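You operate a simulated robot arm through the tools that you are given. There is no shell and no other tool.

You are at the controls of a simulated robot arm. One attempt, no reset.

JOB
Bring oil and air back on, air at 4 bar, and set branch 65's flow by the job card.
Fine: close the yellow let-off valve before you open the oil valve; set the regulator knob before you open the air valve.

The check looks at the end state, three seconds after you hand in, the way a careful person would. Anything else that was tipped, shoved, dropped, spilled or broken makes it a failure.

ROBOT AND FRAMES
A 6-joint arm with a two-finger gripper, fixed in place. Base frame: the origin is on the floor under the middle of its stand, x ahead of it, y to its left, z up. Readings come in cm, degrees, newtons and seconds.
It reaches about 141.7 cm from its shoulder. Its first joint turns from -166.0 to 166.0 degrees. Payload 3.43 kg.
The TCP is the grasp point between the finger pads, 2 cm short of the fingertips. In the tool frame z runs along the fingers and y along their closing line. The gripper opens to 19 cm; its body begins 24.8 cm behind the TCP.
Orientation is told as [roll, pitch, yaw] about the base's x, y, z axes, in that order, counted from this pose: with the fingers straight down and closing along the base's y, the tool's x points along the base's -x, its y along +y and its z along -z.

CONTROLS
- The arm moves only by the tool servo_tool. Its argument "motion" is a list of rows, each an object of numbers (a shift or turn left out is 0, a gripper value left out holds the last): "x", "y", "z": the shift along the tool's x, y, z in units of 20 mm (1.0 is 20 mm); "rx", "ry", "rz": the turn, a rotation vector about the tool's x, y, z in units of 6 degrees (1.0 is 6 degrees); "gripper": the finger opening in cm, from 0 to 19. In form: [{"x": .., "y": .., "z": .., "rx": .., "ry": .., "rz": .., "gripper": ..}, ...]. A call has 1 to 20 rows; each row shifts and turns the commanded pose from where the row before left it, along the tool's axes as they then stand. A call with a number of a shift or a turn outside -1 to 1 is refused whole. Each row takes 0.2 s and may step no farther than 5 cm and 8.6 degrees from the row before; otherwise, or with a gripper value out of range, the whole call is refused. Where a pose cannot be reached the arm comes as near as it can. A force on the tool above 90 N (or 10 N above the force at the start of the call, whichever is more), or a blocked arm, ends the call early, and 0.2 s more pass. Each finger travels about 15.3 cm/s and halts on what it meets, pressing with about 33 N; the grip force reading is that of the motor and also rises with nothing between the fingers. The clock runs only during rows and for 0.2 s after the last one: add rows that do not move to give the fingers time. It gives the time, the measured TCP pose, the force on the tool (base axes), the opening and the grip force at its end, in the units of the frame above (readings bear some noise), with the torque about the TCP (base axes, N m) and any sound that the robot's microphone picked up.
- Cameras (640 x 400 px; columns grow to the right, rows downward): "scene" is fixed at [23.81, 50.69, 173.1]; the picture's right is [-0.39, -0.92, 0.00], its down [-0.61, 0.26, -0.75] and it looks along [0.69, -0.29, -0.66] (base axes); focal length 311 px, centre (320, 200). "wrist" rides on the gripper at [7, -0.8, -28.8] in the tool frame; the picture's right is [0.12, 0.99, 0.00], its down [-0.96, 0.11, -0.25] and it looks along [-0.24, 0.03, 0.97] (tool axes); focal length 261 px, centre (320, 200). There is no depth. A picture from a camera that has moved, and an enlarged one, comes with that camera's place and axes in the base frame and with its lens. The place of the scene camera against the robot may be out by one fixed shift of up to 2.5 cm in any direction.
- camera(camera): a new picture of that camera. The clock stands still meanwhile.
- raise_lower(by): moves the trunk up (or, below 0, down) by that many cm; the arm rides with it, the base frame stays. It gives what a move gives, with no picture.
- enlarge(camera, box): a new picture of the part [left, top, right, bottom] of that camera's present view, enlarged. The clock stands still meanwhile.
- sign_off(): hands the job in; it is judged then, once.

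Places have to be worked out from the pictures, the camera data and where the tool is seen. Open the gripper and draw the arm clear of the work before you hand the job in, unless the task says otherwise.

The tools are called after "Call:" by a JSON object that holds its "api" and its "payload". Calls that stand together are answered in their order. servo_tool: Moves the arm, as the interface text tells. Its arguments: {"type":"object","properties":{"motion":{"type":"array","items":{"type":"object","properties":{"x":{"type":"number"},"y":{"type":"number"},"z":{"type":"number"},"rx":{"type":"number"},"ry":{"type":"number"},"rz":{"type":"number"},"gripper":{"type":"number"}}}}},"required":["motion"]} The other tools are called the same way: raise_lower (by) moves the trunk up or down; camera (camera) takes a picture; enlarge (camera, box) takes an enlarged picture of a part of a camera's view; sign_off () hands the job in.

At the start:

```text
clock: 0.0
position: [70.33, -4.07, 146.42]
tcp_rot: [0.0, 0.0, 0.0]
force: [-0.1, 0.1, -0.1]
ft_torque: [-0.01, -0.02, 0.0]
grip_width: 19.02
gripper_force: 0.0
trunk travel left (down, up): [-37.5, 6.5]
```

scene: 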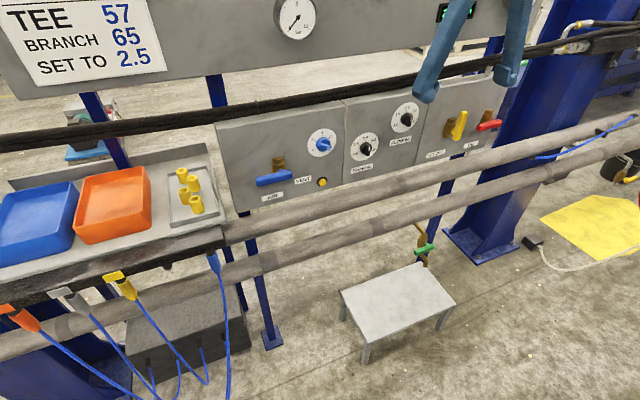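
wrist: 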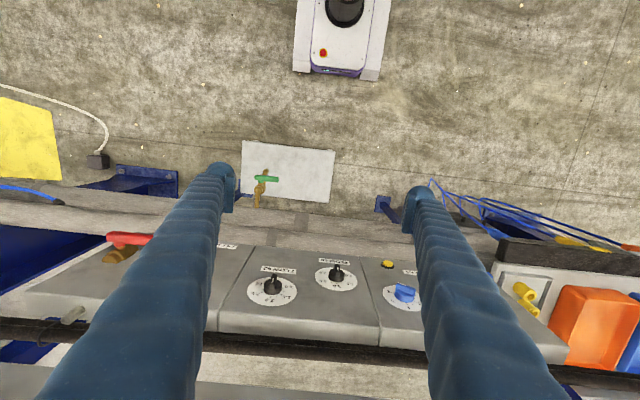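

I'll start by looking closely at the panel, card and gauges to identify each control.

Call:
{"api": "enlarge", "payload": {"camera": "scene", "box": [200, 70, 520, 220]}}

Call:
{"api": "enlarge", "payload": {"camera": "scene", "box": [0, 0, 340, 120]}}

Call:
{"api": "enlarge", "payload": {"camera": "scene", "box": [210, 110, 370, 210]}}

Call:
{"api": "enlarge", "payload": {"camera": "scene", "box": [340, 80, 520, 190]}}

Call:
{"api": "enlarge", "payload": {"camera": "wrist", "box": [200, 220, 460, 360]}}

```text
2.00 times, centred on (360, 145) of scene
camera zoom: at [23.81, 50.69, 173.1], right [-0.39, -0.92, 0.0], down [-0.61, 0.26, -0.75], along [0.69, -0.29, -0.66], focal length 622 px, centre (240, 310)
```

zoom: 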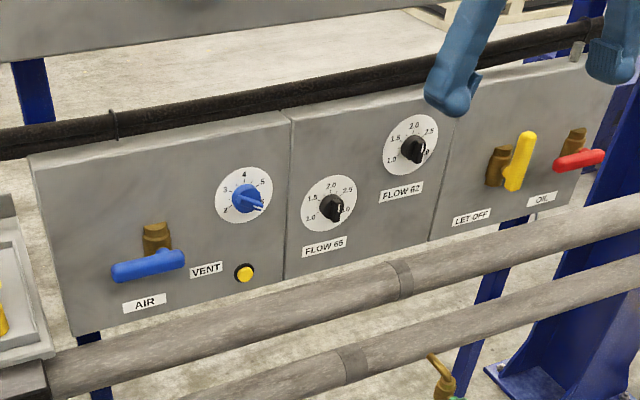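

```text
1.88 times, centred on (170, 60) of scene
camera zoom: at [23.81, 50.69, 173.1], right [-0.39, -0.92, 0.0], down [-0.61, 0.26, -0.75], along [0.69, -0.29, -0.66], focal length 585 px, centre (602, 464)
```

zoom: 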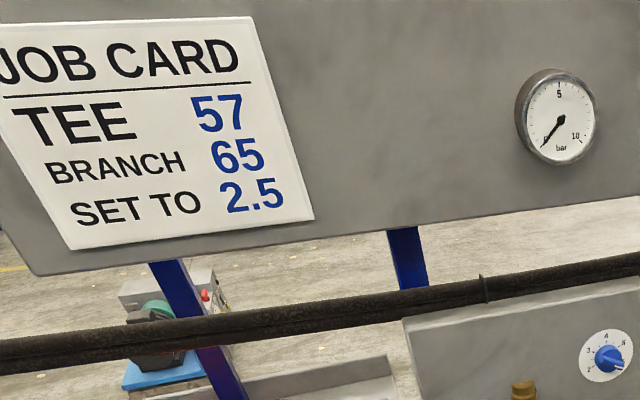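

```text
4.00 times, centred on (290, 160) of scene
camera zoom: at [23.81, 50.69, 173.1], right [-0.39, -0.92, 0.0], down [-0.61, 0.26, -0.75], along [0.69, -0.29, -0.66], focal length 1244 px, centre (440, 360)
```

zoom: 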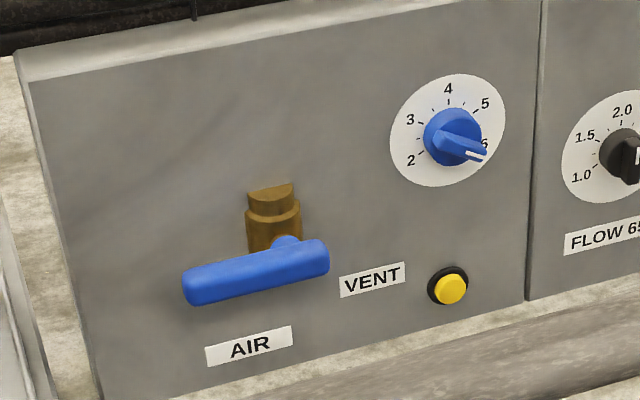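

```text
3.56 times, centred on (430, 135) of scene
camera zoom: at [23.81, 50.69, 173.1], right [-0.39, -0.92, 0.0], down [-0.61, 0.26, -0.75], along [0.69, -0.29, -0.66], focal length 1106 px, centre (-71, 431)
```

zoom: 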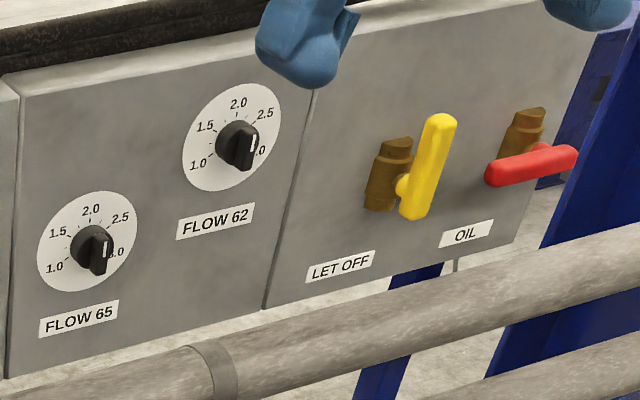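

```text
2.46 times, centred on (330, 290) of wrist
camera zoom: at [63.41, -5.0, 175.23], right [-0.12, 0.99, 0.0], down [0.96, 0.11, 0.25], along [0.24, 0.03, -0.97], focal length 642 px, centre (295, -22)
```

zoom: 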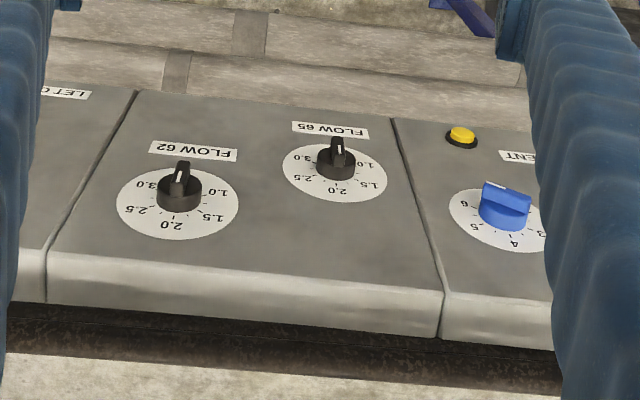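

The panel stands roughly upright about x≈98 in front of the robot. Regulator is at about 6, flow 65 at about 3, blue and red levers lie crosswise (closed), and yellow is along its pipe (open). I'll tilt the tool towards the panel in free space to look at it with the wrist camera.

Call:
{"api": "servo_tool", "payload": {"motion": [{"ry": -1}, {"ry": -1}, {"ry": -1}, {"ry": -1}, {"ry": -1}, {"ry": -1}, {"ry": -1}, {"ry": -1}, {"ry": -1}, {"ry": -1}]}}

Call:
{"api": "camera", "payload": {"camera": "wrist"}}

Call:
{"api": "camera", "payload": {"camera": "scene"}}

```text
clock: 2.2
position: [67.91, 0.22, 143.58]
tcp_rot: [-3.7, -47.8, 13.1]
force: [1.7, 0.8, 1.3]
ft_torque: [-0.11, 0.39, 0.0]
grip_width: 19.0
gripper_force: 0.0
out of reach, approached as far as the arm can: row 9, 10
trunk travel left (down, up): [-37.5, 6.5]
```

```text
taken
camera wrist: at [42.32, -4.74, 157.61], right [-0.25, 0.96, -0.13], down [0.43, 0.23, 0.87], along [0.87, 0.17, -0.47], focal length 261 px, centre (320, 200)
```

wrist: 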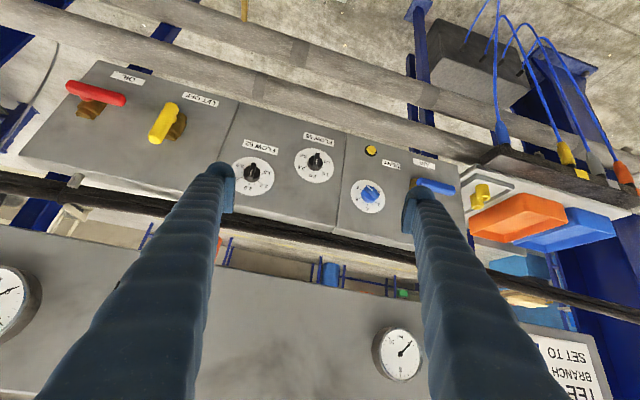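

```text
taken
```

scene: 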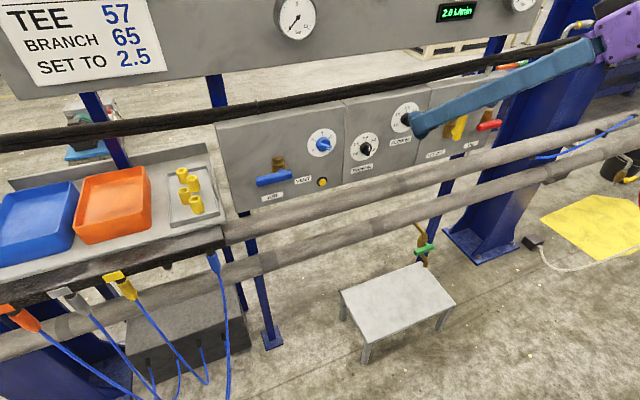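

There's a digital display and a second gauge on the upper board; I'll read them. The arm hit its folding limit at this tilt, so I'll also study the wrist view.

Call:
{"api": "enlarge", "payload": {"camera": "scene", "box": [400, 0, 560, 80]}}

Call:
{"api": "enlarge", "payload": {"camera": "wrist", "box": [20, 50, 240, 190]}}

Call:
{"api": "enlarge", "payload": {"camera": "wrist", "box": [220, 110, 480, 270]}}

```text
4.00 times, centred on (480, 40) of scene
camera zoom: at [23.81, 50.69, 173.1], right [-0.39, -0.92, 0.0], down [-0.61, 0.26, -0.75], along [0.69, -0.29, -0.66], focal length 1244 px, centre (-320, 840)
```

zoom: 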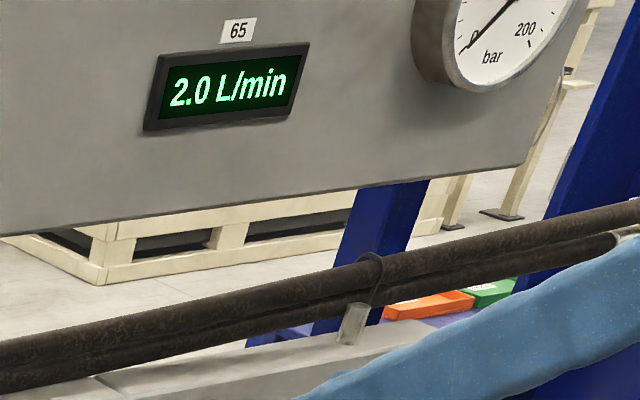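

```text
2.86 times, centred on (130, 120) of wrist
camera zoom: at [42.32, -4.74, 157.61], right [-0.25, 0.96, -0.13], down [0.43, 0.23, 0.87], along [0.87, 0.17, -0.47], focal length 745 px, centre (863, 429)
```

zoom: 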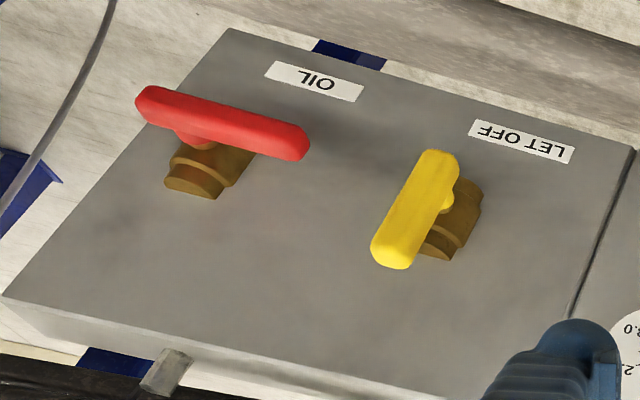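

```text
2.46 times, centred on (350, 190) of wrist
camera zoom: at [42.32, -4.74, 157.61], right [-0.25, 0.96, -0.13], down [0.43, 0.23, 0.87], along [0.87, 0.17, -0.47], focal length 642 px, centre (246, 225)
```

zoom: 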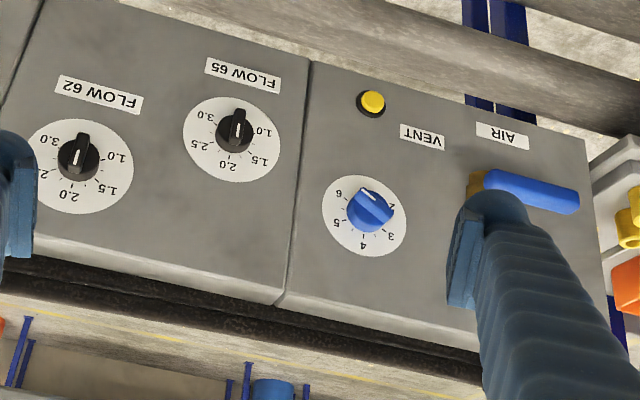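

Call:
{"api": "enlarge", "payload": {"camera": "wrist", "box": [290, 135, 350, 185]}}

Call:
{"api": "enlarge", "payload": {"camera": "wrist", "box": [340, 170, 400, 220]}}

Call:
{"api": "enlarge", "payload": {"camera": "scene", "box": [340, 125, 400, 175]}}

Call:
{"api": "enlarge", "payload": {"camera": "scene", "box": [300, 120, 360, 170]}}

Call:
{"api": "enlarge", "payload": {"camera": "scene", "box": [230, 0, 330, 60]}}

```text
8.00 times, centred on (320, 160) of wrist
camera zoom: at [42.32, -4.74, 157.61], right [-0.25, 0.96, -0.13], down [0.43, 0.23, 0.87], along [0.87, 0.17, -0.47], focal length 2085 px, centre (320, 520)
```

zoom: 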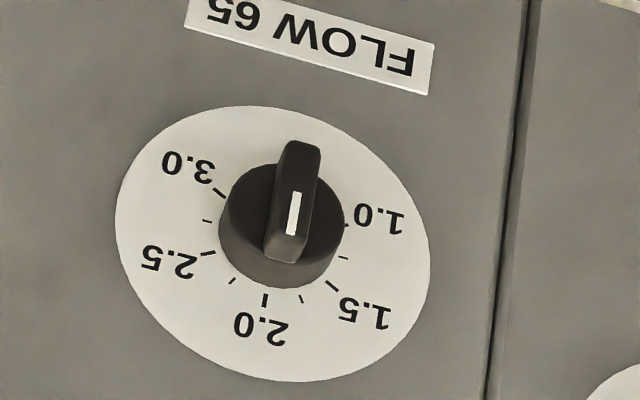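

```text
8.00 times, centred on (370, 195) of wrist
camera zoom: at [42.32, -4.74, 157.61], right [-0.25, 0.96, -0.13], down [0.43, 0.23, 0.87], along [0.87, 0.17, -0.47], focal length 2085 px, centre (-80, 240)
```

zoom: 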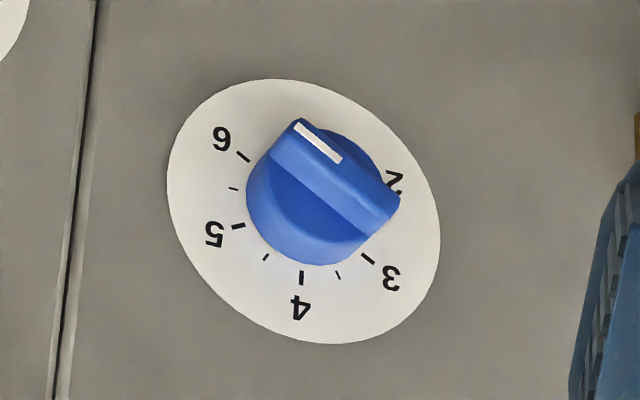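

```text
8.00 times, centred on (370, 150) of scene
camera zoom: at [23.81, 50.69, 173.1], right [-0.39, -0.92, 0.0], down [-0.61, 0.26, -0.75], along [0.69, -0.29, -0.66], focal length 2488 px, centre (-80, 600)
```

zoom: 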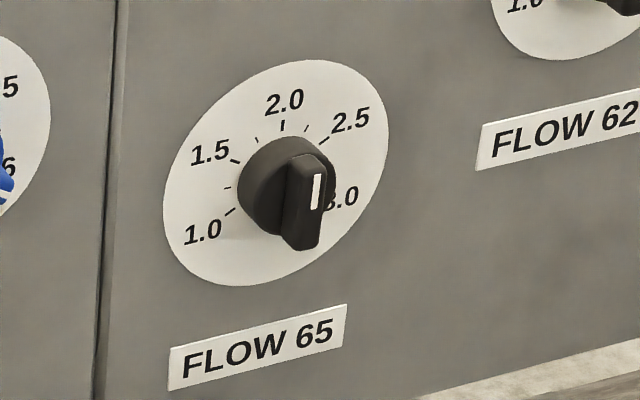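

```text
8.00 times, centred on (330, 145) of scene
camera zoom: at [23.81, 50.69, 173.1], right [-0.39, -0.92, 0.0], down [-0.61, 0.26, -0.75], along [0.69, -0.29, -0.66], focal length 2488 px, centre (240, 640)
```

zoom: 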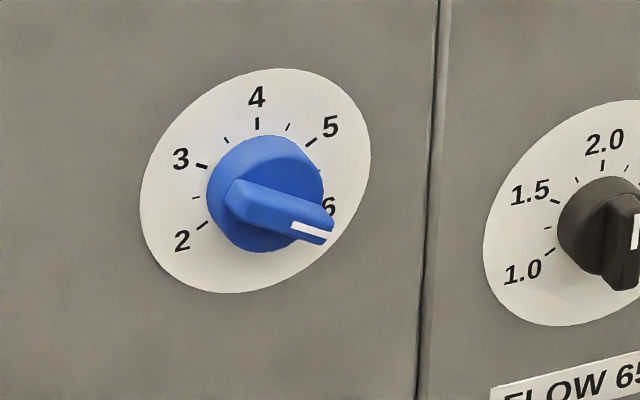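

```text
6.40 times, centred on (280, 30) of scene
camera zoom: at [23.81, 50.69, 173.1], right [-0.39, -0.92, 0.0], down [-0.61, 0.26, -0.75], along [0.69, -0.29, -0.66], focal length 1990 px, centre (576, 1288)
```

zoom: 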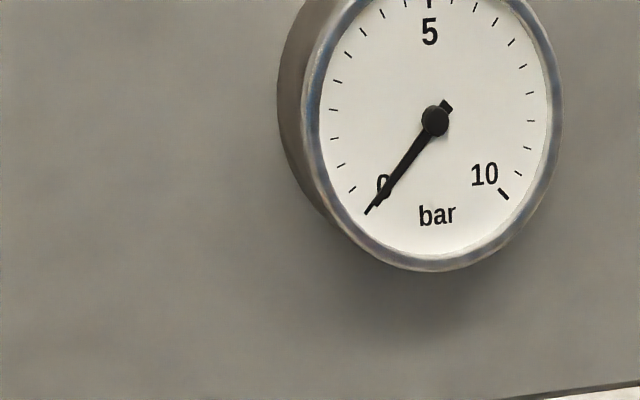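

The white mark on the black knob sits at its 2.0 end, and display 65 agrees with 2.0 L/min. The regulator's mark is near 6. I'll move forward, away from the arm's folding limit, before tilting further.

Call:
{"api": "servo_tool", "payload": {"motion": [{"x": -0.5, "z": 0.87}, {"x": -0.5, "z": 0.87}, {"x": -0.5, "z": 0.87}, {"x": -0.5, "z": 0.87}, {"x": -0.5, "z": 0.87}, {}]}}

```text
clock: 3.6
position: [78.56, 0.85, 145.0]
tcp_rot: [6.8, -54.9, -1.1]
force: [-0.6, -0.3, -0.1]
ft_torque: [0.04, -0.01, -0.01]
grip_width: 18.99
gripper_force: 0.1
out of reach, approached as far as the arm can: row 1
trunk travel left (down, up): [-37.5, 6.5]
```

Now at (78.6, 0.9, 145) with a 55° tilt. I'll finish turning the tool to point horizontally at the panel while easing 5 cm ahead, then look.

Call:
{"api": "servo_tool", "payload": {"motion": [{"x": -0.2, "z": 0.4, "rx": 0.152, "ry": -0.973, "rz": -0.067}, {"x": -0.2, "z": 0.4, "rx": 0.152, "ry": -0.973, "rz": -0.067}, {"x": -0.1, "z": 0.4, "rx": 0.152, "ry": -0.973, "rz": -0.067}, {"x": -0.1, "z": 0.4, "rx": 0.152, "ry": -0.973, "rz": -0.067}, {"z": 0.4, "rx": 0.152, "ry": -0.973, "rz": -0.067}, {"z": 0.4, "rx": 0.152, "ry": -0.973, "rz": -0.067}, {}]}}

Call:
{"api": "camera", "payload": {"camera": "wrist"}}

Call:
{"api": "camera", "payload": {"camera": "scene"}}

```text
clock: 5.2
position: [81.91, -7.15, 147.97]
tcp_rot: [73.0, -85.1, -70.7]
force: [-0.2, -0.5, 1.2]
ft_torque: [-0.02, 0.04, -0.04]
grip_width: 18.99
gripper_force: 0.1
out of reach, approached as far as the arm can: row 2, 3, 4, 5, 6
trunk travel left (down, up): [-37.5, 6.5]
```

```text
taken
camera wrist: at [53.03, -8.78, 141.57], right [-0.04, 1.0, -0.04], down [-0.22, 0.03, 0.97], along [0.97, 0.05, 0.22], focal length 261 px, centre (320, 200)
```

wrist: 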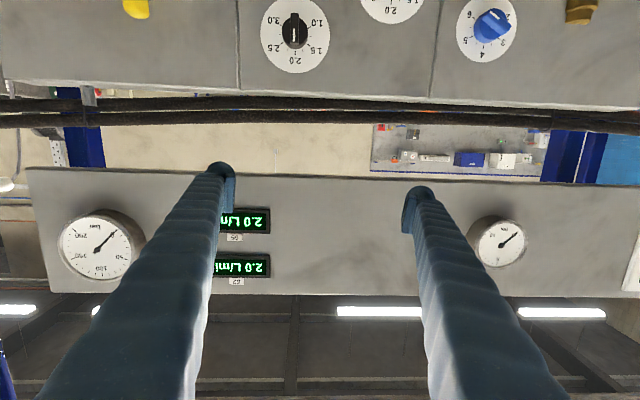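

```text
taken
```

scene: 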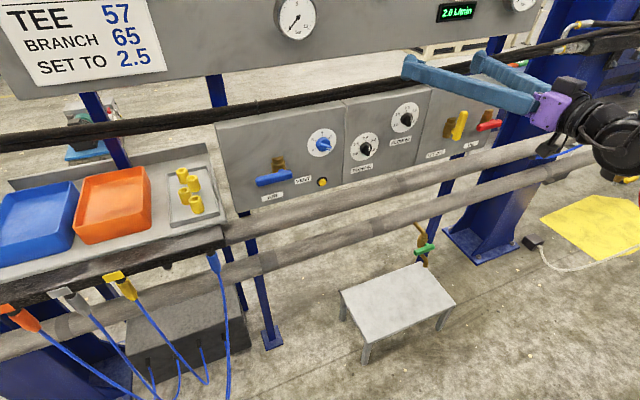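

The tool is now nearly horizontal and at its inner reach limit; lower down there should be more room. I'll go straight down about 22 cm in free air (x≈82, about 8+ cm short of the levers) and square up the tool.

Call:
{"api": "servo_tool", "payload": {"motion": [{"x": 1}, {"x": 1}, {"x": 1}, {"x": 1}, {"x": 1}, {"x": 1}, {"x": 1}, {"x": 1}, {"x": 1}, {"x": 1}, {"x": 1}, {"rx": 0.38, "ry": -0.25, "rz": -0.78}, {}]}}

Call:
{"api": "camera", "payload": {"camera": "wrist"}}

Call:
{"api": "camera", "payload": {"camera": "scene"}}

```text
clock: 8.0
position: [82.97, -8.45, 139.01]
tcp_rot: [72.7, -81.6, -70.9]
force: [0.4, 0.1, 0.5]
ft_torque: [-0.01, 0.0, -0.02]
grip_width: 19.04
gripper_force: 0.1
out of reach, approached as far as the arm can: row 1, 2, 3, 4, 5, 6, 7, 8, 9, 10, 11, 12
trunk travel left (down, up): [-37.5, 6.5]
```

```text
taken
camera wrist: at [54.02, -9.29, 133.2], right [-0.03, 1.0, 0.02], down [-0.2, -0.03, 0.98], along [0.98, 0.03, 0.21], focal length 261 px, centre (320, 200)
```

wrist: 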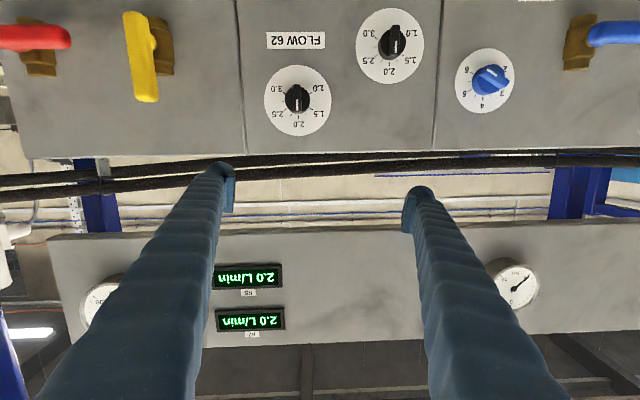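

```text
taken
```

scene: 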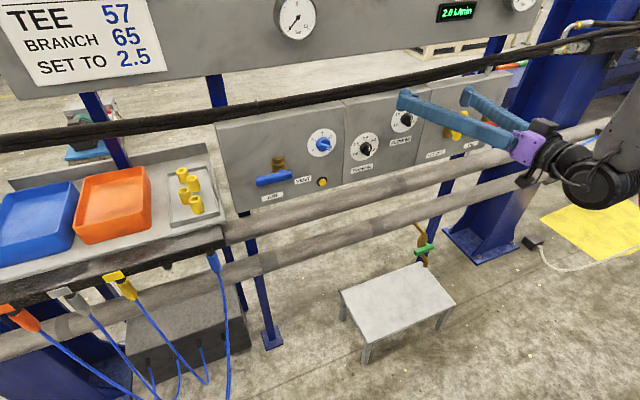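

The arm is sliding along its inner reach limit (shoulder about z≈145). Raising the trunk fully puts the shoulder higher, so that working at z≈120 will be better within reach.

Call:
{"api": "raise_lower", "payload": {"by": 6.5}}

Call:
{"api": "servo_tool", "payload": {"motion": [{"x": 0.5, "z": 0.75}, {"x": 0.9, "z": 0.25}, {"x": 1}, {"x": 1}, {"x": 1}, {"x": 1}, {"x": 1}, {"x": 1}, {"x": 1}, {}]}}

Call:
{"api": "camera", "payload": {"camera": "wrist"}}

```text
clock: 9.0
position: [83.05, -8.3, 145.59]
tcp_rot: [72.6, -81.7, -70.9]
force: [-0.7, -0.6, -0.6]
ft_torque: [0.03, 0.01, -0.01]
grip_width: 18.99
gripper_force: 0.1
trunk travel left (down, up): [-44.0, 0.0]
```

```text
clock: 11.2
position: [89.09, -9.21, 133.28]
tcp_rot: [73.9, -80.0, -71.9]
force: [0.3, 0.9, 0.7]
ft_torque: [-0.03, 0.01, -0.01]
grip_width: 18.99
gripper_force: 0.0
out of reach, approached as far as the arm can: row 3, 4, 5, 6, 7, 8, 9
trunk travel left (down, up): [-44.0, 0.0]
```

```text
taken
camera wrist: at [60.1, -10.16, 127.64], right [-0.04, 1.0, 0.05], down [-0.2, -0.06, 0.98], along [0.98, 0.03, 0.2], focal length 261 px, centre (320, 200)
```

wrist: 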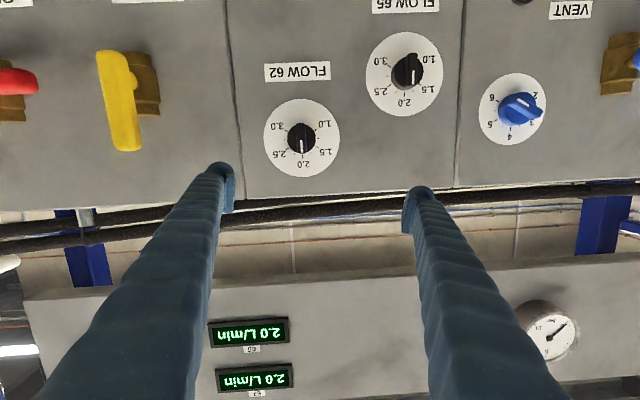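

Raising made it worse, so the limit is about being level with the shoulder; lowering the trunk (arm reaching up) should help. I'll first back the hand up and away, then lower the trunk in steps.

Call:
{"api": "servo_tool", "payload": {"motion": [{"x": -1, "z": -0.1}, {"x": -1, "z": -0.1}, {"x": -1, "z": -0.2, "rz": -0.4}, {"x": -1, "z": -0.2, "rz": -0.4}, {"x": -1, "z": -0.2, "rz": -0.4}, {"x": -1, "z": -0.2, "rz": -0.4}, {"x": -1, "z": -0.2}, {}]}}

Call:
{"api": "raise_lower", "payload": {"by": -12}}

```text
clock: 13.0
position: [91.59, -12.75, 149.49]
tcp_rot: [32.7, -85.9, -29.9]
force: [0.1, 0.4, -0.7]
ft_torque: [0.03, -0.08, 0.04]
grip_width: 19.01
gripper_force: 0.0
out of reach, approached as far as the arm can: row 1, 3, 4, 5, 6, 7
trunk travel left (down, up): [-44.0, 0.0]
```

```text
clock: 14.5
position: [91.33, -12.82, 137.54]
tcp_rot: [33.4, -86.1, -30.5]
force: [0.5, 0.3, 0.4]
ft_torque: [0.04, 0.0, -0.02]
grip_width: 19.0
gripper_force: 0.1
trunk travel left (down, up): [-32.0, 12.0]
```

Readings show it still reporting limits although x has drifted to 91; fingertips are about 93, near the panel. Let me look at the arm's configuration and clearance before moving more.

Call:
{"api": "camera", "payload": {"camera": "scene"}}

Call:
{"api": "camera", "payload": {"camera": "wrist"}}

```text
taken
```

scene: 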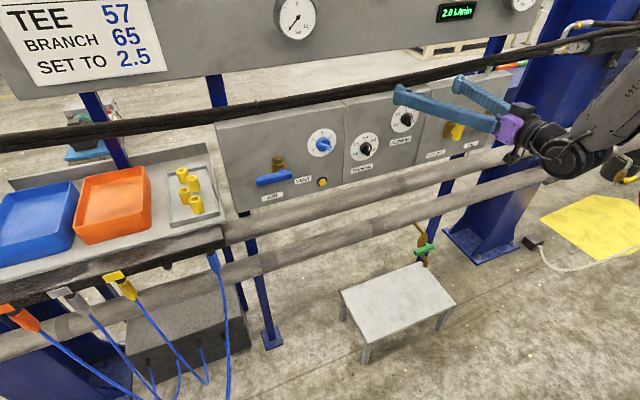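

```text
taken
camera wrist: at [62.24, -14.98, 132.19], right [-0.05, 1.0, -0.08], down [-0.2, 0.07, 0.98], along [0.98, 0.07, 0.19], focal length 261 px, centre (320, 200)
```

wrist: 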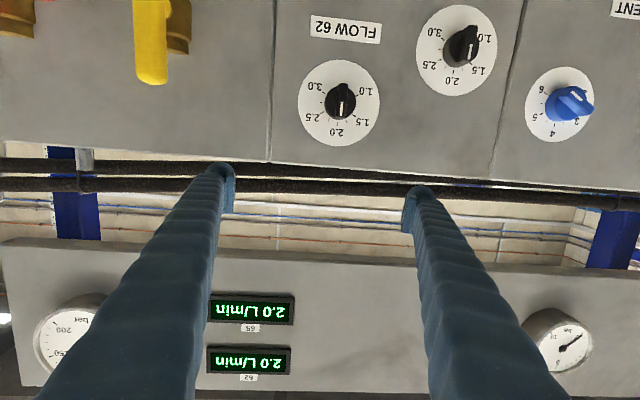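

Fingers are clear of the panel and the view is near-frontal. I'll test small single moves to learn which direction is actually limited: first backing away along the tool axis.

Call:
{"api": "servo_tool", "payload": {"motion": [{"z": -0.5}, {}]}}

Call:
{"api": "servo_tool", "payload": {"motion": [{"z": -1}, {"z": -1}, {}]}}

Call:
{"api": "servo_tool", "payload": {"motion": [{"x": -1}, {}]}}

Call:
{"api": "servo_tool", "payload": {"motion": [{"x": 1}, {}]}}

```text
clock: 15.1
position: [90.32, -12.97, 137.49]
tcp_rot: [34.3, -85.9, -31.4]
force: [0.0, 0.1, -0.6]
ft_torque: [0.01, -0.01, 0.0]
grip_width: 19.0
gripper_force: 0.0
trunk travel left (down, up): [-32.0, 12.0]
```

```text
clock: 15.9
position: [86.38, -13.35, 138.1]
tcp_rot: [37.5, -85.5, -34.5]
force: [0.5, 0.8, -0.3]
ft_torque: [0.02, 0.02, -0.02]
grip_width: 18.97
gripper_force: 0.0
out of reach, approached as far as the arm can: row 2
trunk travel left (down, up): [-32.0, 12.0]
```

```text
clock: 16.5
position: [86.56, -13.35, 140.05]
tcp_rot: [32.8, -86.0, -29.9]
force: [0.4, -0.3, 0.1]
ft_torque: [-0.01, 0.0, -0.04]
grip_width: 18.98
gripper_force: 0.0
trunk travel left (down, up): [-32.0, 12.0]
```

```text
clock: 17.1
position: [86.35, -13.48, 138.3]
tcp_rot: [37.5, -85.6, -34.3]
force: [-0.1, -0.9, -0.1]
ft_torque: [0.0, 0.01, 0.01]
grip_width: 18.99
gripper_force: 0.0
trunk travel left (down, up): [-32.0, 12.0]
```

The limit is a minimum distance in x (about 86 here); going up is free. I'll alternate arm-up and trunk-down to bring the shoulder well below the panel, staying clear in front of the board.

Call:
{"api": "servo_tool", "payload": {"motion": [{"x": -1, "y": 0.4}, {"x": -1, "y": 0.4}, {"x": -1, "y": 0.4}, {"x": -1, "y": 0.4}, {"x": -1, "y": 0.4}, {"x": -1, "y": 0.4}, {}]}}

Call:
{"api": "raise_lower", "payload": {"by": -16}}

Call:
{"api": "servo_tool", "payload": {"motion": [{"x": -1}, {"x": -1}, {"x": -1}, {"x": -1}, {"x": -1}, {"z": -1}, {"z": -1}, {}]}}

```text
clock: 18.7
position: [87.01, -8.86, 150.17]
tcp_rot: [32.9, -86.1, -30.1]
force: [0.2, 0.8, 0.2]
ft_torque: [0.01, 0.01, -0.01]
grip_width: 19.01
gripper_force: 0.1
trunk travel left (down, up): [-32.0, 12.0]
```

```text
clock: 20.6
position: [86.87, -8.83, 134.3]
tcp_rot: [33.4, -86.1, -30.7]
force: [0.1, 0.0, -0.2]
ft_torque: [0.01, 0.0, 0.02]
grip_width: 19.01
gripper_force: 0.1
trunk travel left (down, up): [-16.0, 28.0]
```

```text
clock: 22.4
position: [83.55, -9.53, 144.54]
tcp_rot: [33.2, -86.0, -30.4]
force: [0.3, -0.9, 0.6]
ft_torque: [-0.04, 0.02, -0.01]
grip_width: 19.0
gripper_force: 0.0
trunk travel left (down, up): [-16.0, 28.0]
```

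No limits now. I'll lower the trunk another 14 cm, then correct the small attitude error and take a frontal look.

Call:
{"api": "raise_lower", "payload": {"by": -14}}

Call:
{"api": "camera", "payload": {"camera": "wrist"}}

Call:
{"api": "camera", "payload": {"camera": "scene"}}

```text
clock: 24.0
position: [83.44, -9.39, 130.59]
tcp_rot: [33.6, -86.1, -30.7]
force: [-0.5, 1.0, 0.5]
ft_torque: [-0.01, -0.02, 0.01]
grip_width: 19.01
gripper_force: 0.1
trunk travel left (down, up): [-2.0, 42.0]
```

```text
taken
camera wrist: at [54.38, -11.68, 125.14], right [-0.05, 1.0, -0.08], down [-0.2, 0.07, 0.98], along [0.98, 0.07, 0.19], focal length 261 px, centre (320, 200)
```

wrist: 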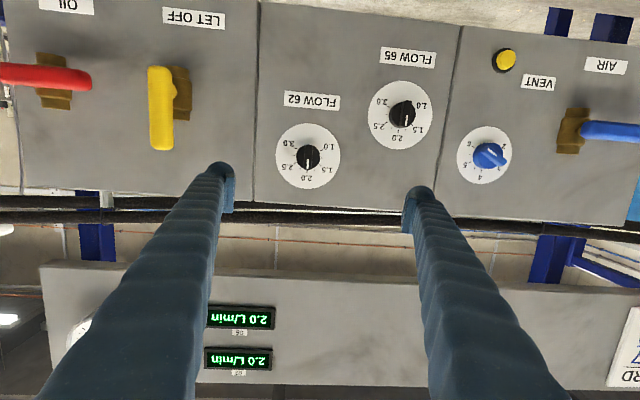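

```text
taken
```

scene: 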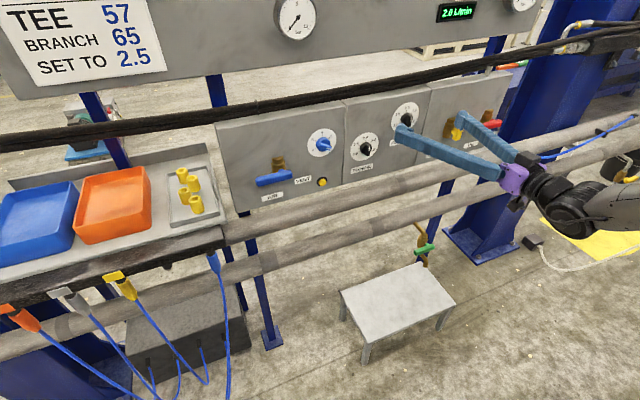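

Now I have a good frontal view with no reach trouble. Panel plane works out at x≈96, upright. I'll zoom on each lever to work out their pivots and bars.

Call:
{"api": "enlarge", "payload": {"camera": "wrist", "box": [0, 30, 208, 160]}}

Call:
{"api": "enlarge", "payload": {"camera": "wrist", "box": [440, 30, 640, 200]}}

Call:
{"api": "enlarge", "payload": {"camera": "wrist", "box": [350, 70, 530, 200]}}

```text
3.08 times, centred on (104, 95) of wrist
camera zoom: at [54.38, -11.68, 125.14], right [-0.05, 1.0, -0.08], down [-0.2, 0.07, 0.98], along [0.98, 0.07, 0.19], focal length 802 px, centre (985, 523)
```

zoom: 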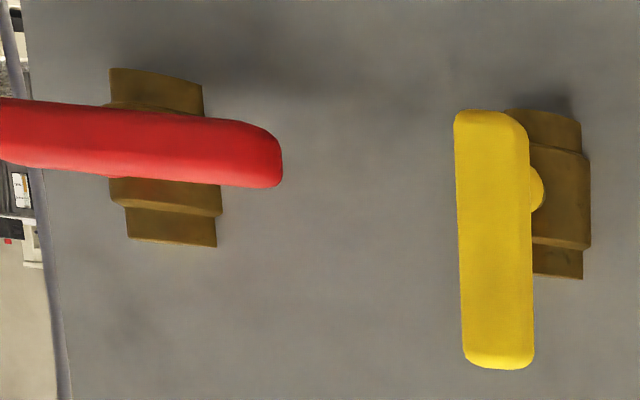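

```text
2.35 times, centred on (540, 115) of wrist
camera zoom: at [54.38, -11.68, 125.14], right [-0.05, 1.0, -0.08], down [-0.2, 0.07, 0.98], along [0.98, 0.07, 0.19], focal length 613 px, centre (-198, 400)
```

zoom: 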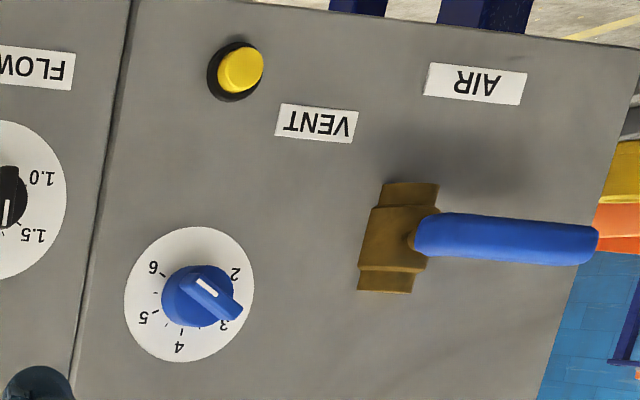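

```text
3.08 times, centred on (440, 135) of wrist
camera zoom: at [54.38, -11.68, 125.14], right [-0.05, 1.0, -0.08], down [-0.2, 0.07, 0.98], along [0.98, 0.07, 0.19], focal length 802 px, centre (-49, 400)
```

zoom: 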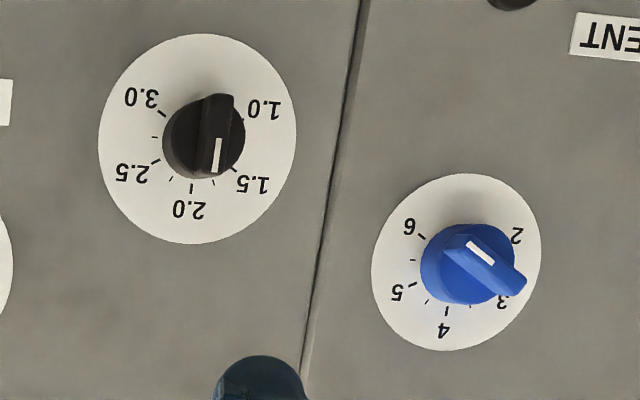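

The handles' long parts: yellow points up (open), red and blue point left (closed), so closed = left, open = up. I'll square up the tool, narrow the gripper to 6 cm, and go stand in front of the yellow lever at a safe distance for a precise look.

Call:
{"api": "servo_tool", "payload": {"motion": [{"rx": 0.483, "ry": -0.55, "rz": -0.346, "gripper": 6}, {"y": -1, "x": 0.2}, {"y": -1, "x": 0.2}, {"y": -1, "x": 0.2}, {"y": -1, "x": 0.2}, {"y": -1, "x": 0.2}, {"y": -1, "x": 0.2}, {"y": -1, "x": 0.2}, {"y": -1, "x": 0.2}, {"y": -1, "x": 0.2}, {"y": -1, "x": 0.2}, {}]}}

Call:
{"api": "camera", "payload": {"camera": "wrist"}}

```text
clock: 26.6
position: [83.29, -29.5, 126.54]
tcp_rot: [-33.0, -90.1, 32.7]
force: [-0.5, -0.3, 0.3]
ft_torque: [-0.03, -0.02, 0.05]
grip_width: 6.01
gripper_force: 0.0
trunk travel left (down, up): [-2.0, 42.0]
```

```text
taken
camera wrist: at [54.57, -30.48, 119.52], right [0.0, 0.99, -0.12], down [-0.25, 0.12, 0.96], along [0.97, 0.03, 0.25], focal length 261 px, centre (320, 200)
```

wrist: 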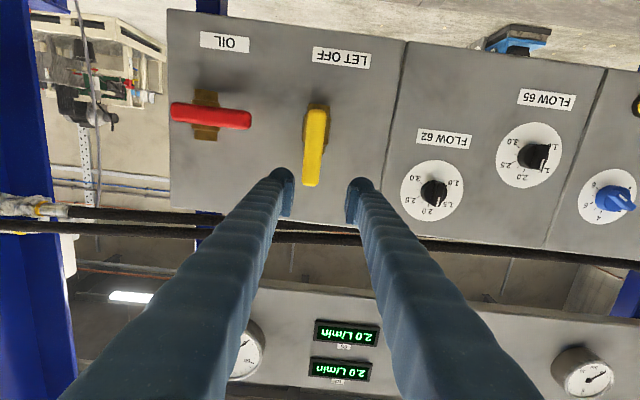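

Orientation is square now. Yellow's bar is at y≈-31.0, z≈116–126. I'll zoom in for the pivot and depth.

Call:
{"api": "enlarge", "payload": {"camera": "wrist", "box": [160, 80, 360, 205]}}

Call:
{"api": "enlarge", "payload": {"camera": "scene", "box": [390, 80, 560, 190]}}

```text
3.20 times, centred on (260, 142) of wrist
camera zoom: at [54.57, -30.48, 119.52], right [0.0, 0.99, -0.12], down [-0.25, 0.12, 0.96], along [0.97, 0.03, 0.25], focal length 834 px, centre (512, 384)
```

zoom: 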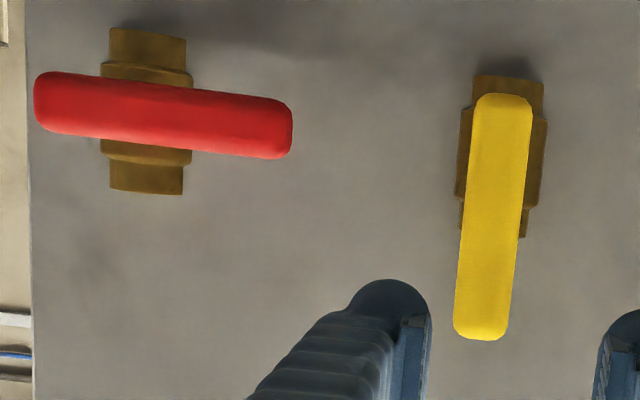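

```text
3.64 times, centred on (475, 135) of scene
camera zoom: at [23.81, 50.69, 173.1], right [-0.39, -0.92, 0.0], down [-0.61, 0.26, -0.75], along [0.69, -0.29, -0.66], focal length 1131 px, centre (-244, 436)
```

zoom: 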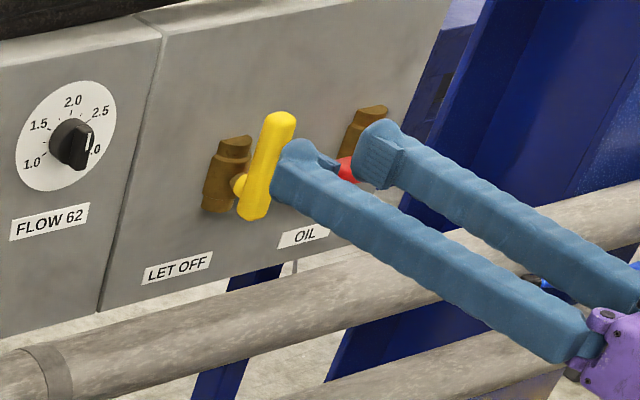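

Pivots: yellow ≈ (y -30.9, z 118.7), red ≈ (y -46.9, z 118.8). To pin down the bars' depth I'll raise the camera 6 cm without turning and compare.

Call:
{"api": "servo_tool", "payload": {"motion": [{"x": -1}, {"x": -1}, {"x": -1}, {}]}}

Call:
{"api": "enlarge", "payload": {"camera": "wrist", "box": [160, 20, 360, 145]}}

```text
clock: 27.6
position: [83.23, -29.58, 132.54]
tcp_rot: [-44.7, -90.0, 44.7]
force: [-0.5, 0.7, -0.3]
ft_torque: [0.0, 0.02, -0.02]
grip_width: 6.0
gripper_force: 0.1
trunk travel left (down, up): [-2.0, 42.0]
```

```text
3.20 times, centred on (260, 82) of wrist
camera zoom: at [54.52, -30.46, 125.53], right [0.0, 0.99, -0.12], down [-0.25, 0.12, 0.96], along [0.97, 0.03, 0.25], focal length 834 px, centre (512, 576)
```

zoom: 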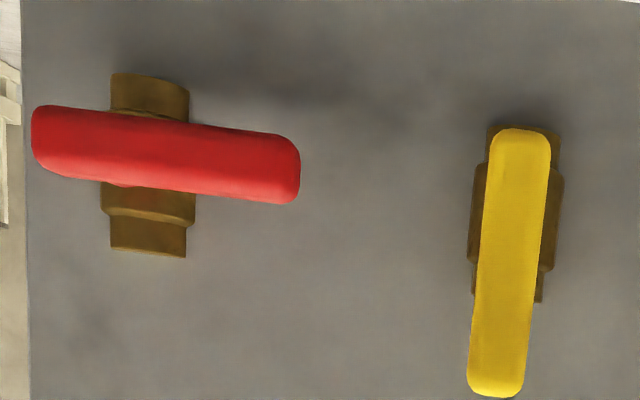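

Bar front is at x≈91.3; brass spans z 115–122.4. I'll line up at y≈-31.0, z≈124.3 (upper part of the yellow bar) and advance part-way, then check alignment.

Call:
{"api": "servo_tool", "payload": {"motion": [{"x": 1, "y": -0.36}, {"x": 1, "y": -0.35}, {"x": 1}, {"x": 1}, {"x": 0.12}, {"z": 1}, {"z": 0.9}, {}]}}

Call:
{"api": "enlarge", "payload": {"camera": "wrist", "box": [220, 90, 420, 215]}}

Call:
{"api": "enlarge", "payload": {"camera": "scene", "box": [390, 80, 560, 190]}}

```text
clock: 29.4
position: [87.2, -30.84, 124.22]
tcp_rot: [-2.2, -90.1, 2.1]
force: [0.3, 0.5, -0.1]
ft_torque: [0.02, 0.01, 0.01]
grip_width: 6.01
gripper_force: 0.0
trunk travel left (down, up): [-2.0, 42.0]
```

```text
3.20 times, centred on (320, 152) of wrist
camera zoom: at [58.54, -31.88, 117.28], right [0.0, 0.99, -0.12], down [-0.25, 0.12, 0.96], along [0.97, 0.03, 0.25], focal length 834 px, centre (320, 352)
```

zoom: 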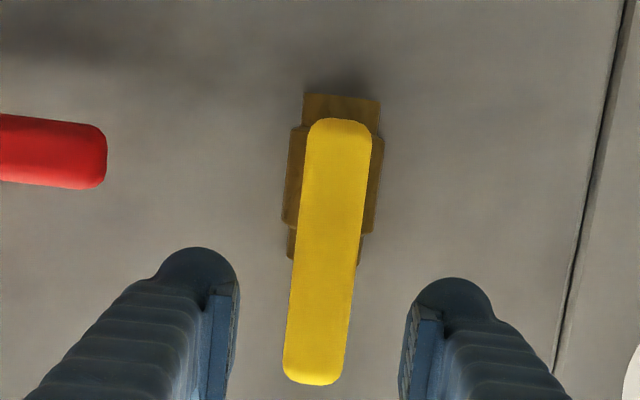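

```text
3.64 times, centred on (475, 135) of scene
camera zoom: at [23.81, 50.69, 173.1], right [-0.39, -0.92, 0.0], down [-0.61, 0.26, -0.75], along [0.69, -0.29, -0.66], focal length 1131 px, centre (-244, 436)
```

zoom: 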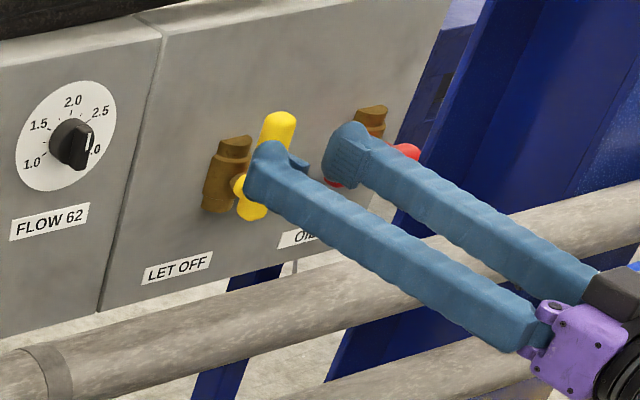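

The bar is centred between the fingers with the red handle 3 cm clear. I'll advance 3.8 cm and close on the yellow bar.

Call:
{"api": "servo_tool", "payload": {"motion": [{"z": 0.6}, {"z": 0.6}, {"z": 0.6}, {}]}}

Call:
{"api": "servo_tool", "payload": {"motion": [{"gripper": 4}, {"gripper": 3}, {"gripper": 2}, {"gripper": 2}, {}]}}

Call:
{"api": "enlarge", "payload": {"camera": "wrist", "box": [220, 90, 420, 215]}}

```text
clock: 30.4
position: [90.87, -30.82, 124.33]
tcp_rot: [-1.1, -90.0, 0.9]
force: [-0.1, -0.4, -1.0]
ft_torque: [-0.04, 0.04, 0.04]
grip_width: 6.02
gripper_force: 0.1
trunk travel left (down, up): [-2.0, 42.0]
```

```text
clock: 31.6
position: [90.8, -31.05, 124.31]
tcp_rot: [68.5, -90.0, -68.5]
force: [3.4, -6.8, 2.0]
ft_torque: [-0.45, 0.15, -0.33]
grip_width: 2.35
gripper_force: 44.8
trunk travel left (down, up): [-2.0, 42.0]
```

```text
3.20 times, centred on (320, 152) of wrist
camera zoom: at [62.09, -31.93, 117.29], right [0.0, 0.99, -0.12], down [-0.25, 0.12, 0.96], along [0.97, 0.03, 0.25], focal length 834 px, centre (320, 352)
```

zoom: 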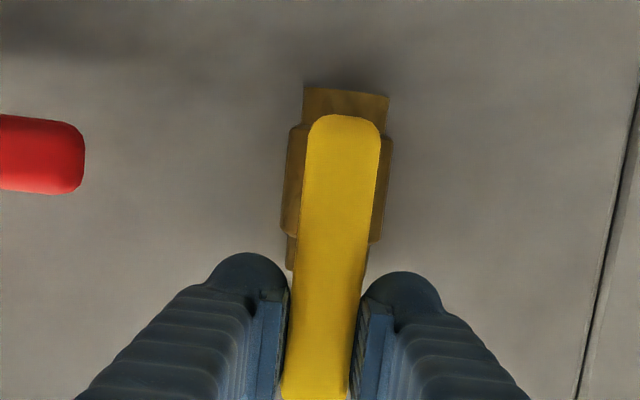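

Gripped the bar (2.35 cm), light forces. Now I turn it about its pivot toward the left (closed), 5.6 cm radius, testing with a small first arc.

Call:
{"api": "servo_tool", "payload": {"motion": [{"y": 0.2, "x": 0.015, "rz": -1}, {"y": 0.293, "x": 0.015, "rz": -1}, {"y": 0.293, "x": 0.015, "rz": -1}, {}]}}

Call:
{"api": "enlarge", "payload": {"camera": "wrist", "box": [220, 90, 420, 215]}}

```text
clock: 32.6
position: [90.84, -29.96, 124.26]
tcp_rot: [-86.0, -72.6, 86.7]
force: [-32.4, 22.1, -43.0]
ft_torque: [1.52, 0.1, 0.63]
grip_width: 2.57
gripper_force: 44.7
out of reach, approached as far as the arm can: row 3
trunk travel left (down, up): [-2.0, 42.0]
```

```text
3.20 times, centred on (320, 152) of wrist
camera zoom: at [61.99, -33.28, 118.48], right [-0.02, 0.91, -0.41], down [-0.23, 0.39, 0.89], along [0.97, 0.11, 0.2], focal length 834 px, centre (320, 352)
```

zoom: 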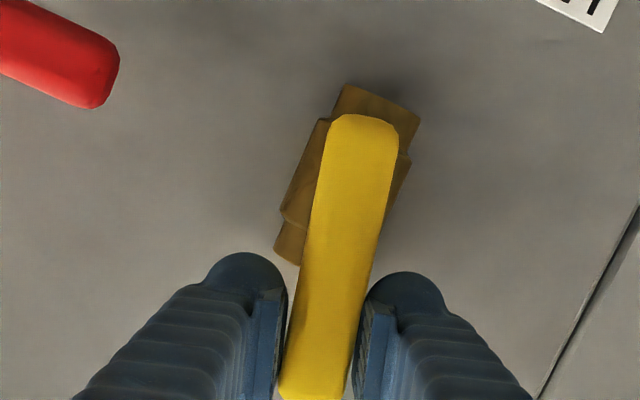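

The lever follows to the left (about 12° relative to its body), but the arm hit a reach limit in the third row and forces rose. I'll release gently and back off to examine how far the tool can roll.

Call:
{"api": "servo_tool", "payload": {"motion": [{"gripper": 4}, {"gripper": 6}, {}]}}

Call:
{"api": "servo_tool", "payload": {"motion": [{"z": -1}, {"z": -1}, {"z": -1}, {"z": -1}, {}]}}

Call:
{"api": "camera", "payload": {"camera": "wrist"}}

Call:
{"api": "camera", "payload": {"camera": "scene"}}

```text
clock: 33.4
position: [90.9, -30.06, 125.14]
tcp_rot: [-88.2, -72.6, 88.8]
force: [-0.8, 0.1, -0.5]
ft_torque: [-0.02, -0.03, 0.01]
grip_width: 6.03
gripper_force: 0.2
trunk travel left (down, up): [-2.0, 42.0]
```

```text
clock: 34.6
position: [82.84, -30.66, 125.79]
tcp_rot: [-88.8, -72.3, 89.2]
force: [0.3, 0.2, -0.4]
ft_torque: [-0.01, -0.02, -0.04]
grip_width: 5.99
gripper_force: 0.0
out of reach, approached as far as the arm can: row 1
trunk travel left (down, up): [-2.0, 42.0]
```

```text
taken
camera wrist: at [54.15, -33.86, 119.46], right [-0.01, 0.91, -0.41], down [-0.24, 0.4, 0.88], along [0.97, 0.11, 0.22], focal length 261 px, centre (320, 200)
```

wrist: 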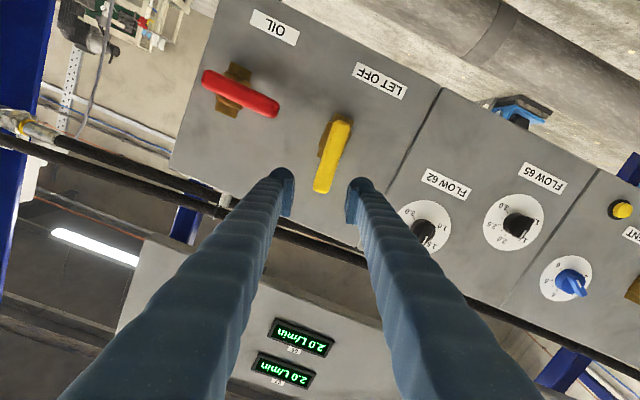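

```text
taken
```

scene: 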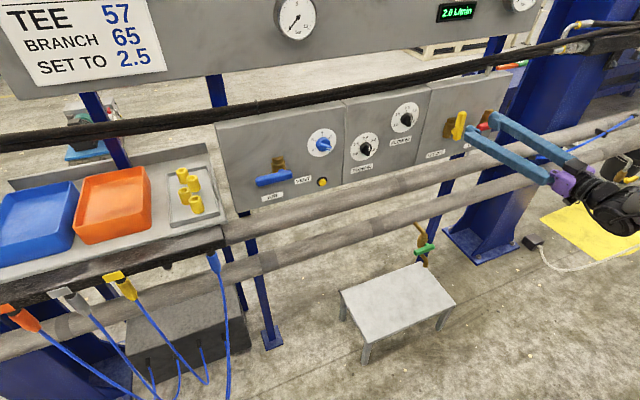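

Yellow has moved slightly left as intended. In free space here I'll test how far the tool can roll the other way.

Call:
{"api": "servo_tool", "payload": {"motion": [{"rz": 1}, {"rz": 1}, {"rz": 1}, {"rz": 1}, {"rz": 1}, {"rz": 1}, {"rz": 1}, {"rz": 1}, {"rz": 1}, {"rz": 1}, {"rz": 1}, {"rz": 1}, {"rz": 1}, {"rz": 1}, {"rz": 1}, {}]}}

```text
clock: 38.0
position: [82.86, -30.67, 125.57]
tcp_rot: [90.1, -18.0, -90.1]
force: [0.8, 0.4, 1.2]
ft_torque: [0.01, 0.03, -0.01]
grip_width: 6.0
gripper_force: 0.1
trunk travel left (down, up): [-2.0, 42.0]
```

Rolled +90° with no limit (now ψ≈+72°). I'll continue to see how far the positive side goes.

Call:
{"api": "servo_tool", "payload": {"motion": [{"rz": 1}, {"rz": 1}, {"rz": 1}, {"rz": 1}, {"rz": 1}, {"rz": 1}, {"rz": 1}, {"rz": 1}, {"rz": 1}, {"rz": 1}, {"rz": 1}, {"rz": 1}, {"rz": 1}, {"rz": 1}, {"rz": 1}, {"rz": 1}, {"rz": 1}, {"rz": 1}, {}]}}

Call:
{"api": "camera", "payload": {"camera": "wrist"}}

```text
clock: 42.0
position: [82.82, -30.68, 125.7]
tcp_rot: [-72.7, 90.1, 107.2]
force: [0.8, -0.7, -0.6]
ft_torque: [0.01, 0.0, -0.02]
grip_width: 6.0
gripper_force: 0.1
trunk travel left (down, up): [-2.0, 42.0]
```

```text
taken
camera wrist: at [54.16, -29.87, 132.76], right [0.0, -0.99, 0.12], down [-0.25, -0.11, -0.96], along [0.97, -0.03, -0.25], focal length 261 px, centre (320, 200)
```

wrist: 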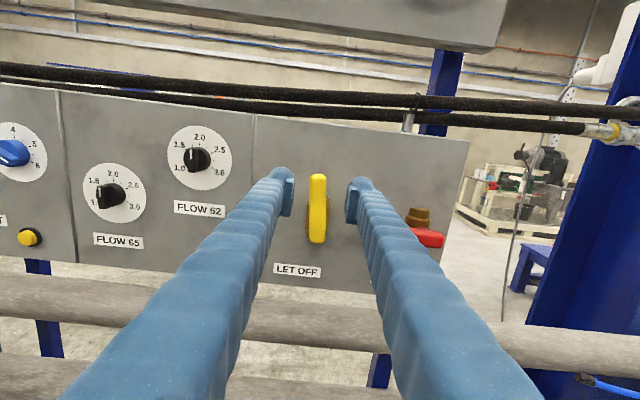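

Now the tool is at ψ=180° with an upright picture and no limits; so I can turn yellow left by rolling back down from here. Let me measure the yellow lever's current tilt.

Call:
{"api": "enlarge", "payload": {"camera": "wrist", "box": [240, 140, 440, 265]}}

Call:
{"api": "enlarge", "payload": {"camera": "wrist", "box": [0, 100, 240, 250]}}

```text
3.20 times, centred on (340, 202) of wrist
camera zoom: at [54.16, -29.87, 132.76], right [0.0, -0.99, 0.12], down [-0.25, -0.11, -0.96], along [0.97, -0.03, -0.25], focal length 834 px, centre (256, 192)
```

zoom: 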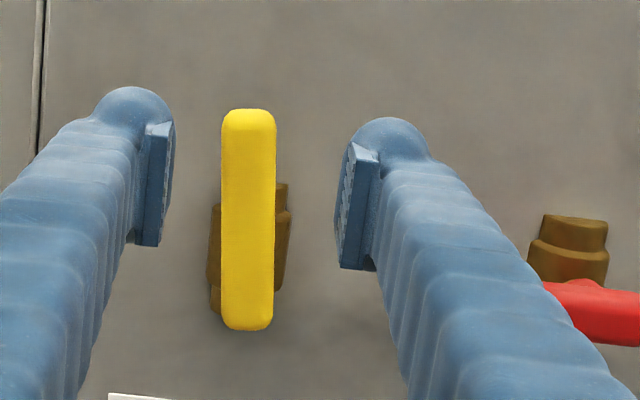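

```text
2.67 times, centred on (120, 175) of wrist
camera zoom: at [54.16, -29.87, 132.76], right [0.0, -0.99, 0.12], down [-0.25, -0.11, -0.96], along [0.97, -0.03, -0.25], focal length 695 px, centre (853, 267)
```

zoom: 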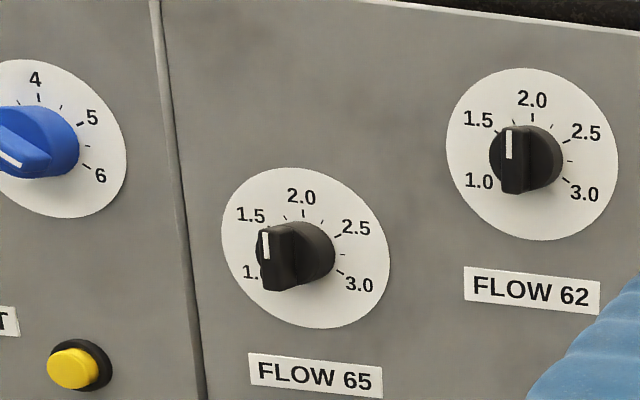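

Yellow is now tilted ~7° left; pivot ≈ (y -31.2, z 118.7). I'll align the tool with it (ψ≈173°), advance and grip 5.6 cm above the pivot.

Call:
{"api": "servo_tool", "payload": {"motion": [{"rz": -1}, {"rz": -0.1}, {"x": -0.708, "y": -0.149}, {"z": 1}, {"z": 1}, {"z": 1}, {"z": 1}, {"z": 0.1}, {}]}}

Call:
{"api": "enlarge", "payload": {"camera": "wrist", "box": [220, 140, 420, 265]}}

```text
clock: 44.0
position: [91.14, -30.41, 124.24]
tcp_rot: [89.8, 83.4, -90.3]
force: [0.6, -0.5, -0.5]
ft_torque: [0.02, 0.0, 0.0]
grip_width: 6.01
gripper_force: 0.1
trunk travel left (down, up): [-2.0, 42.0]
```

```text
3.20 times, centred on (320, 202) of wrist
camera zoom: at [62.36, -28.9, 131.2], right [0.0, -0.97, 0.23], down [-0.25, -0.23, -0.94], along [0.97, -0.06, -0.24], focal length 834 px, centre (320, 192)
```

zoom: 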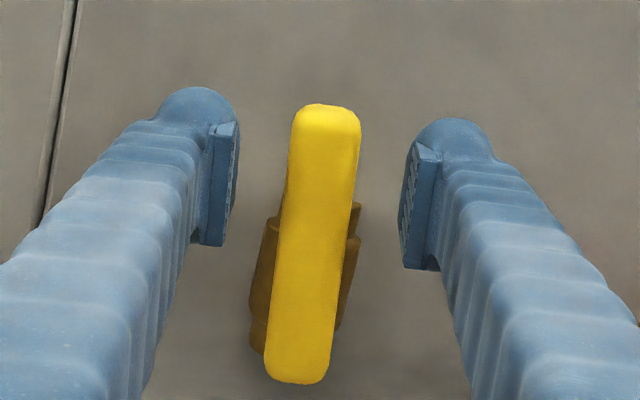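

Bar is centred between the pads. Closing and turning the first part of the arc.

Call:
{"api": "servo_tool", "payload": {"motion": [{"gripper": 4}, {"gripper": 2}, {"gripper": 2}, {"gripper": 2}, {"x": -0.015, "y": -0.291, "rz": -0.992}, {"x": -0.015, "y": -0.291, "rz": -0.992}, {"x": -0.015, "y": -0.291, "rz": -0.992}, {}]}}

Call:
{"api": "enlarge", "payload": {"camera": "wrist", "box": [220, 140, 420, 265]}}

```text
clock: 45.8
position: [91.06, -28.89, 123.84]
tcp_rot: [89.9, 65.4, -90.1]
force: [2.3, -4.7, -0.5]
ft_torque: [-0.31, -0.02, 0.06]
grip_width: 2.38
gripper_force: 45.1
trunk travel left (down, up): [-2.0, 42.0]
```

```text
3.20 times, centred on (320, 202) of wrist
camera zoom: at [62.37, -25.26, 129.83], right [0.0, -0.85, 0.52], down [-0.25, -0.5, -0.83], along [0.97, -0.13, -0.21], focal length 834 px, centre (320, 192)
```

zoom: 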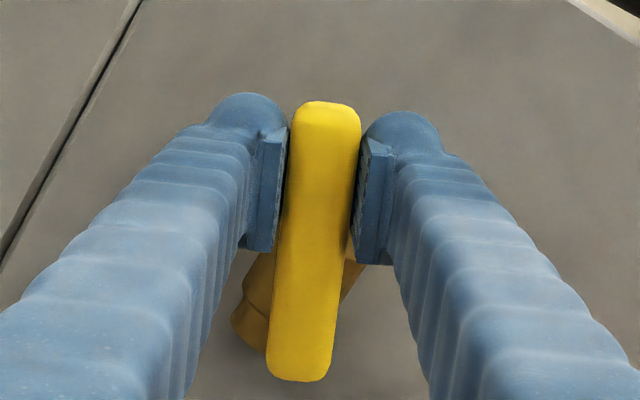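

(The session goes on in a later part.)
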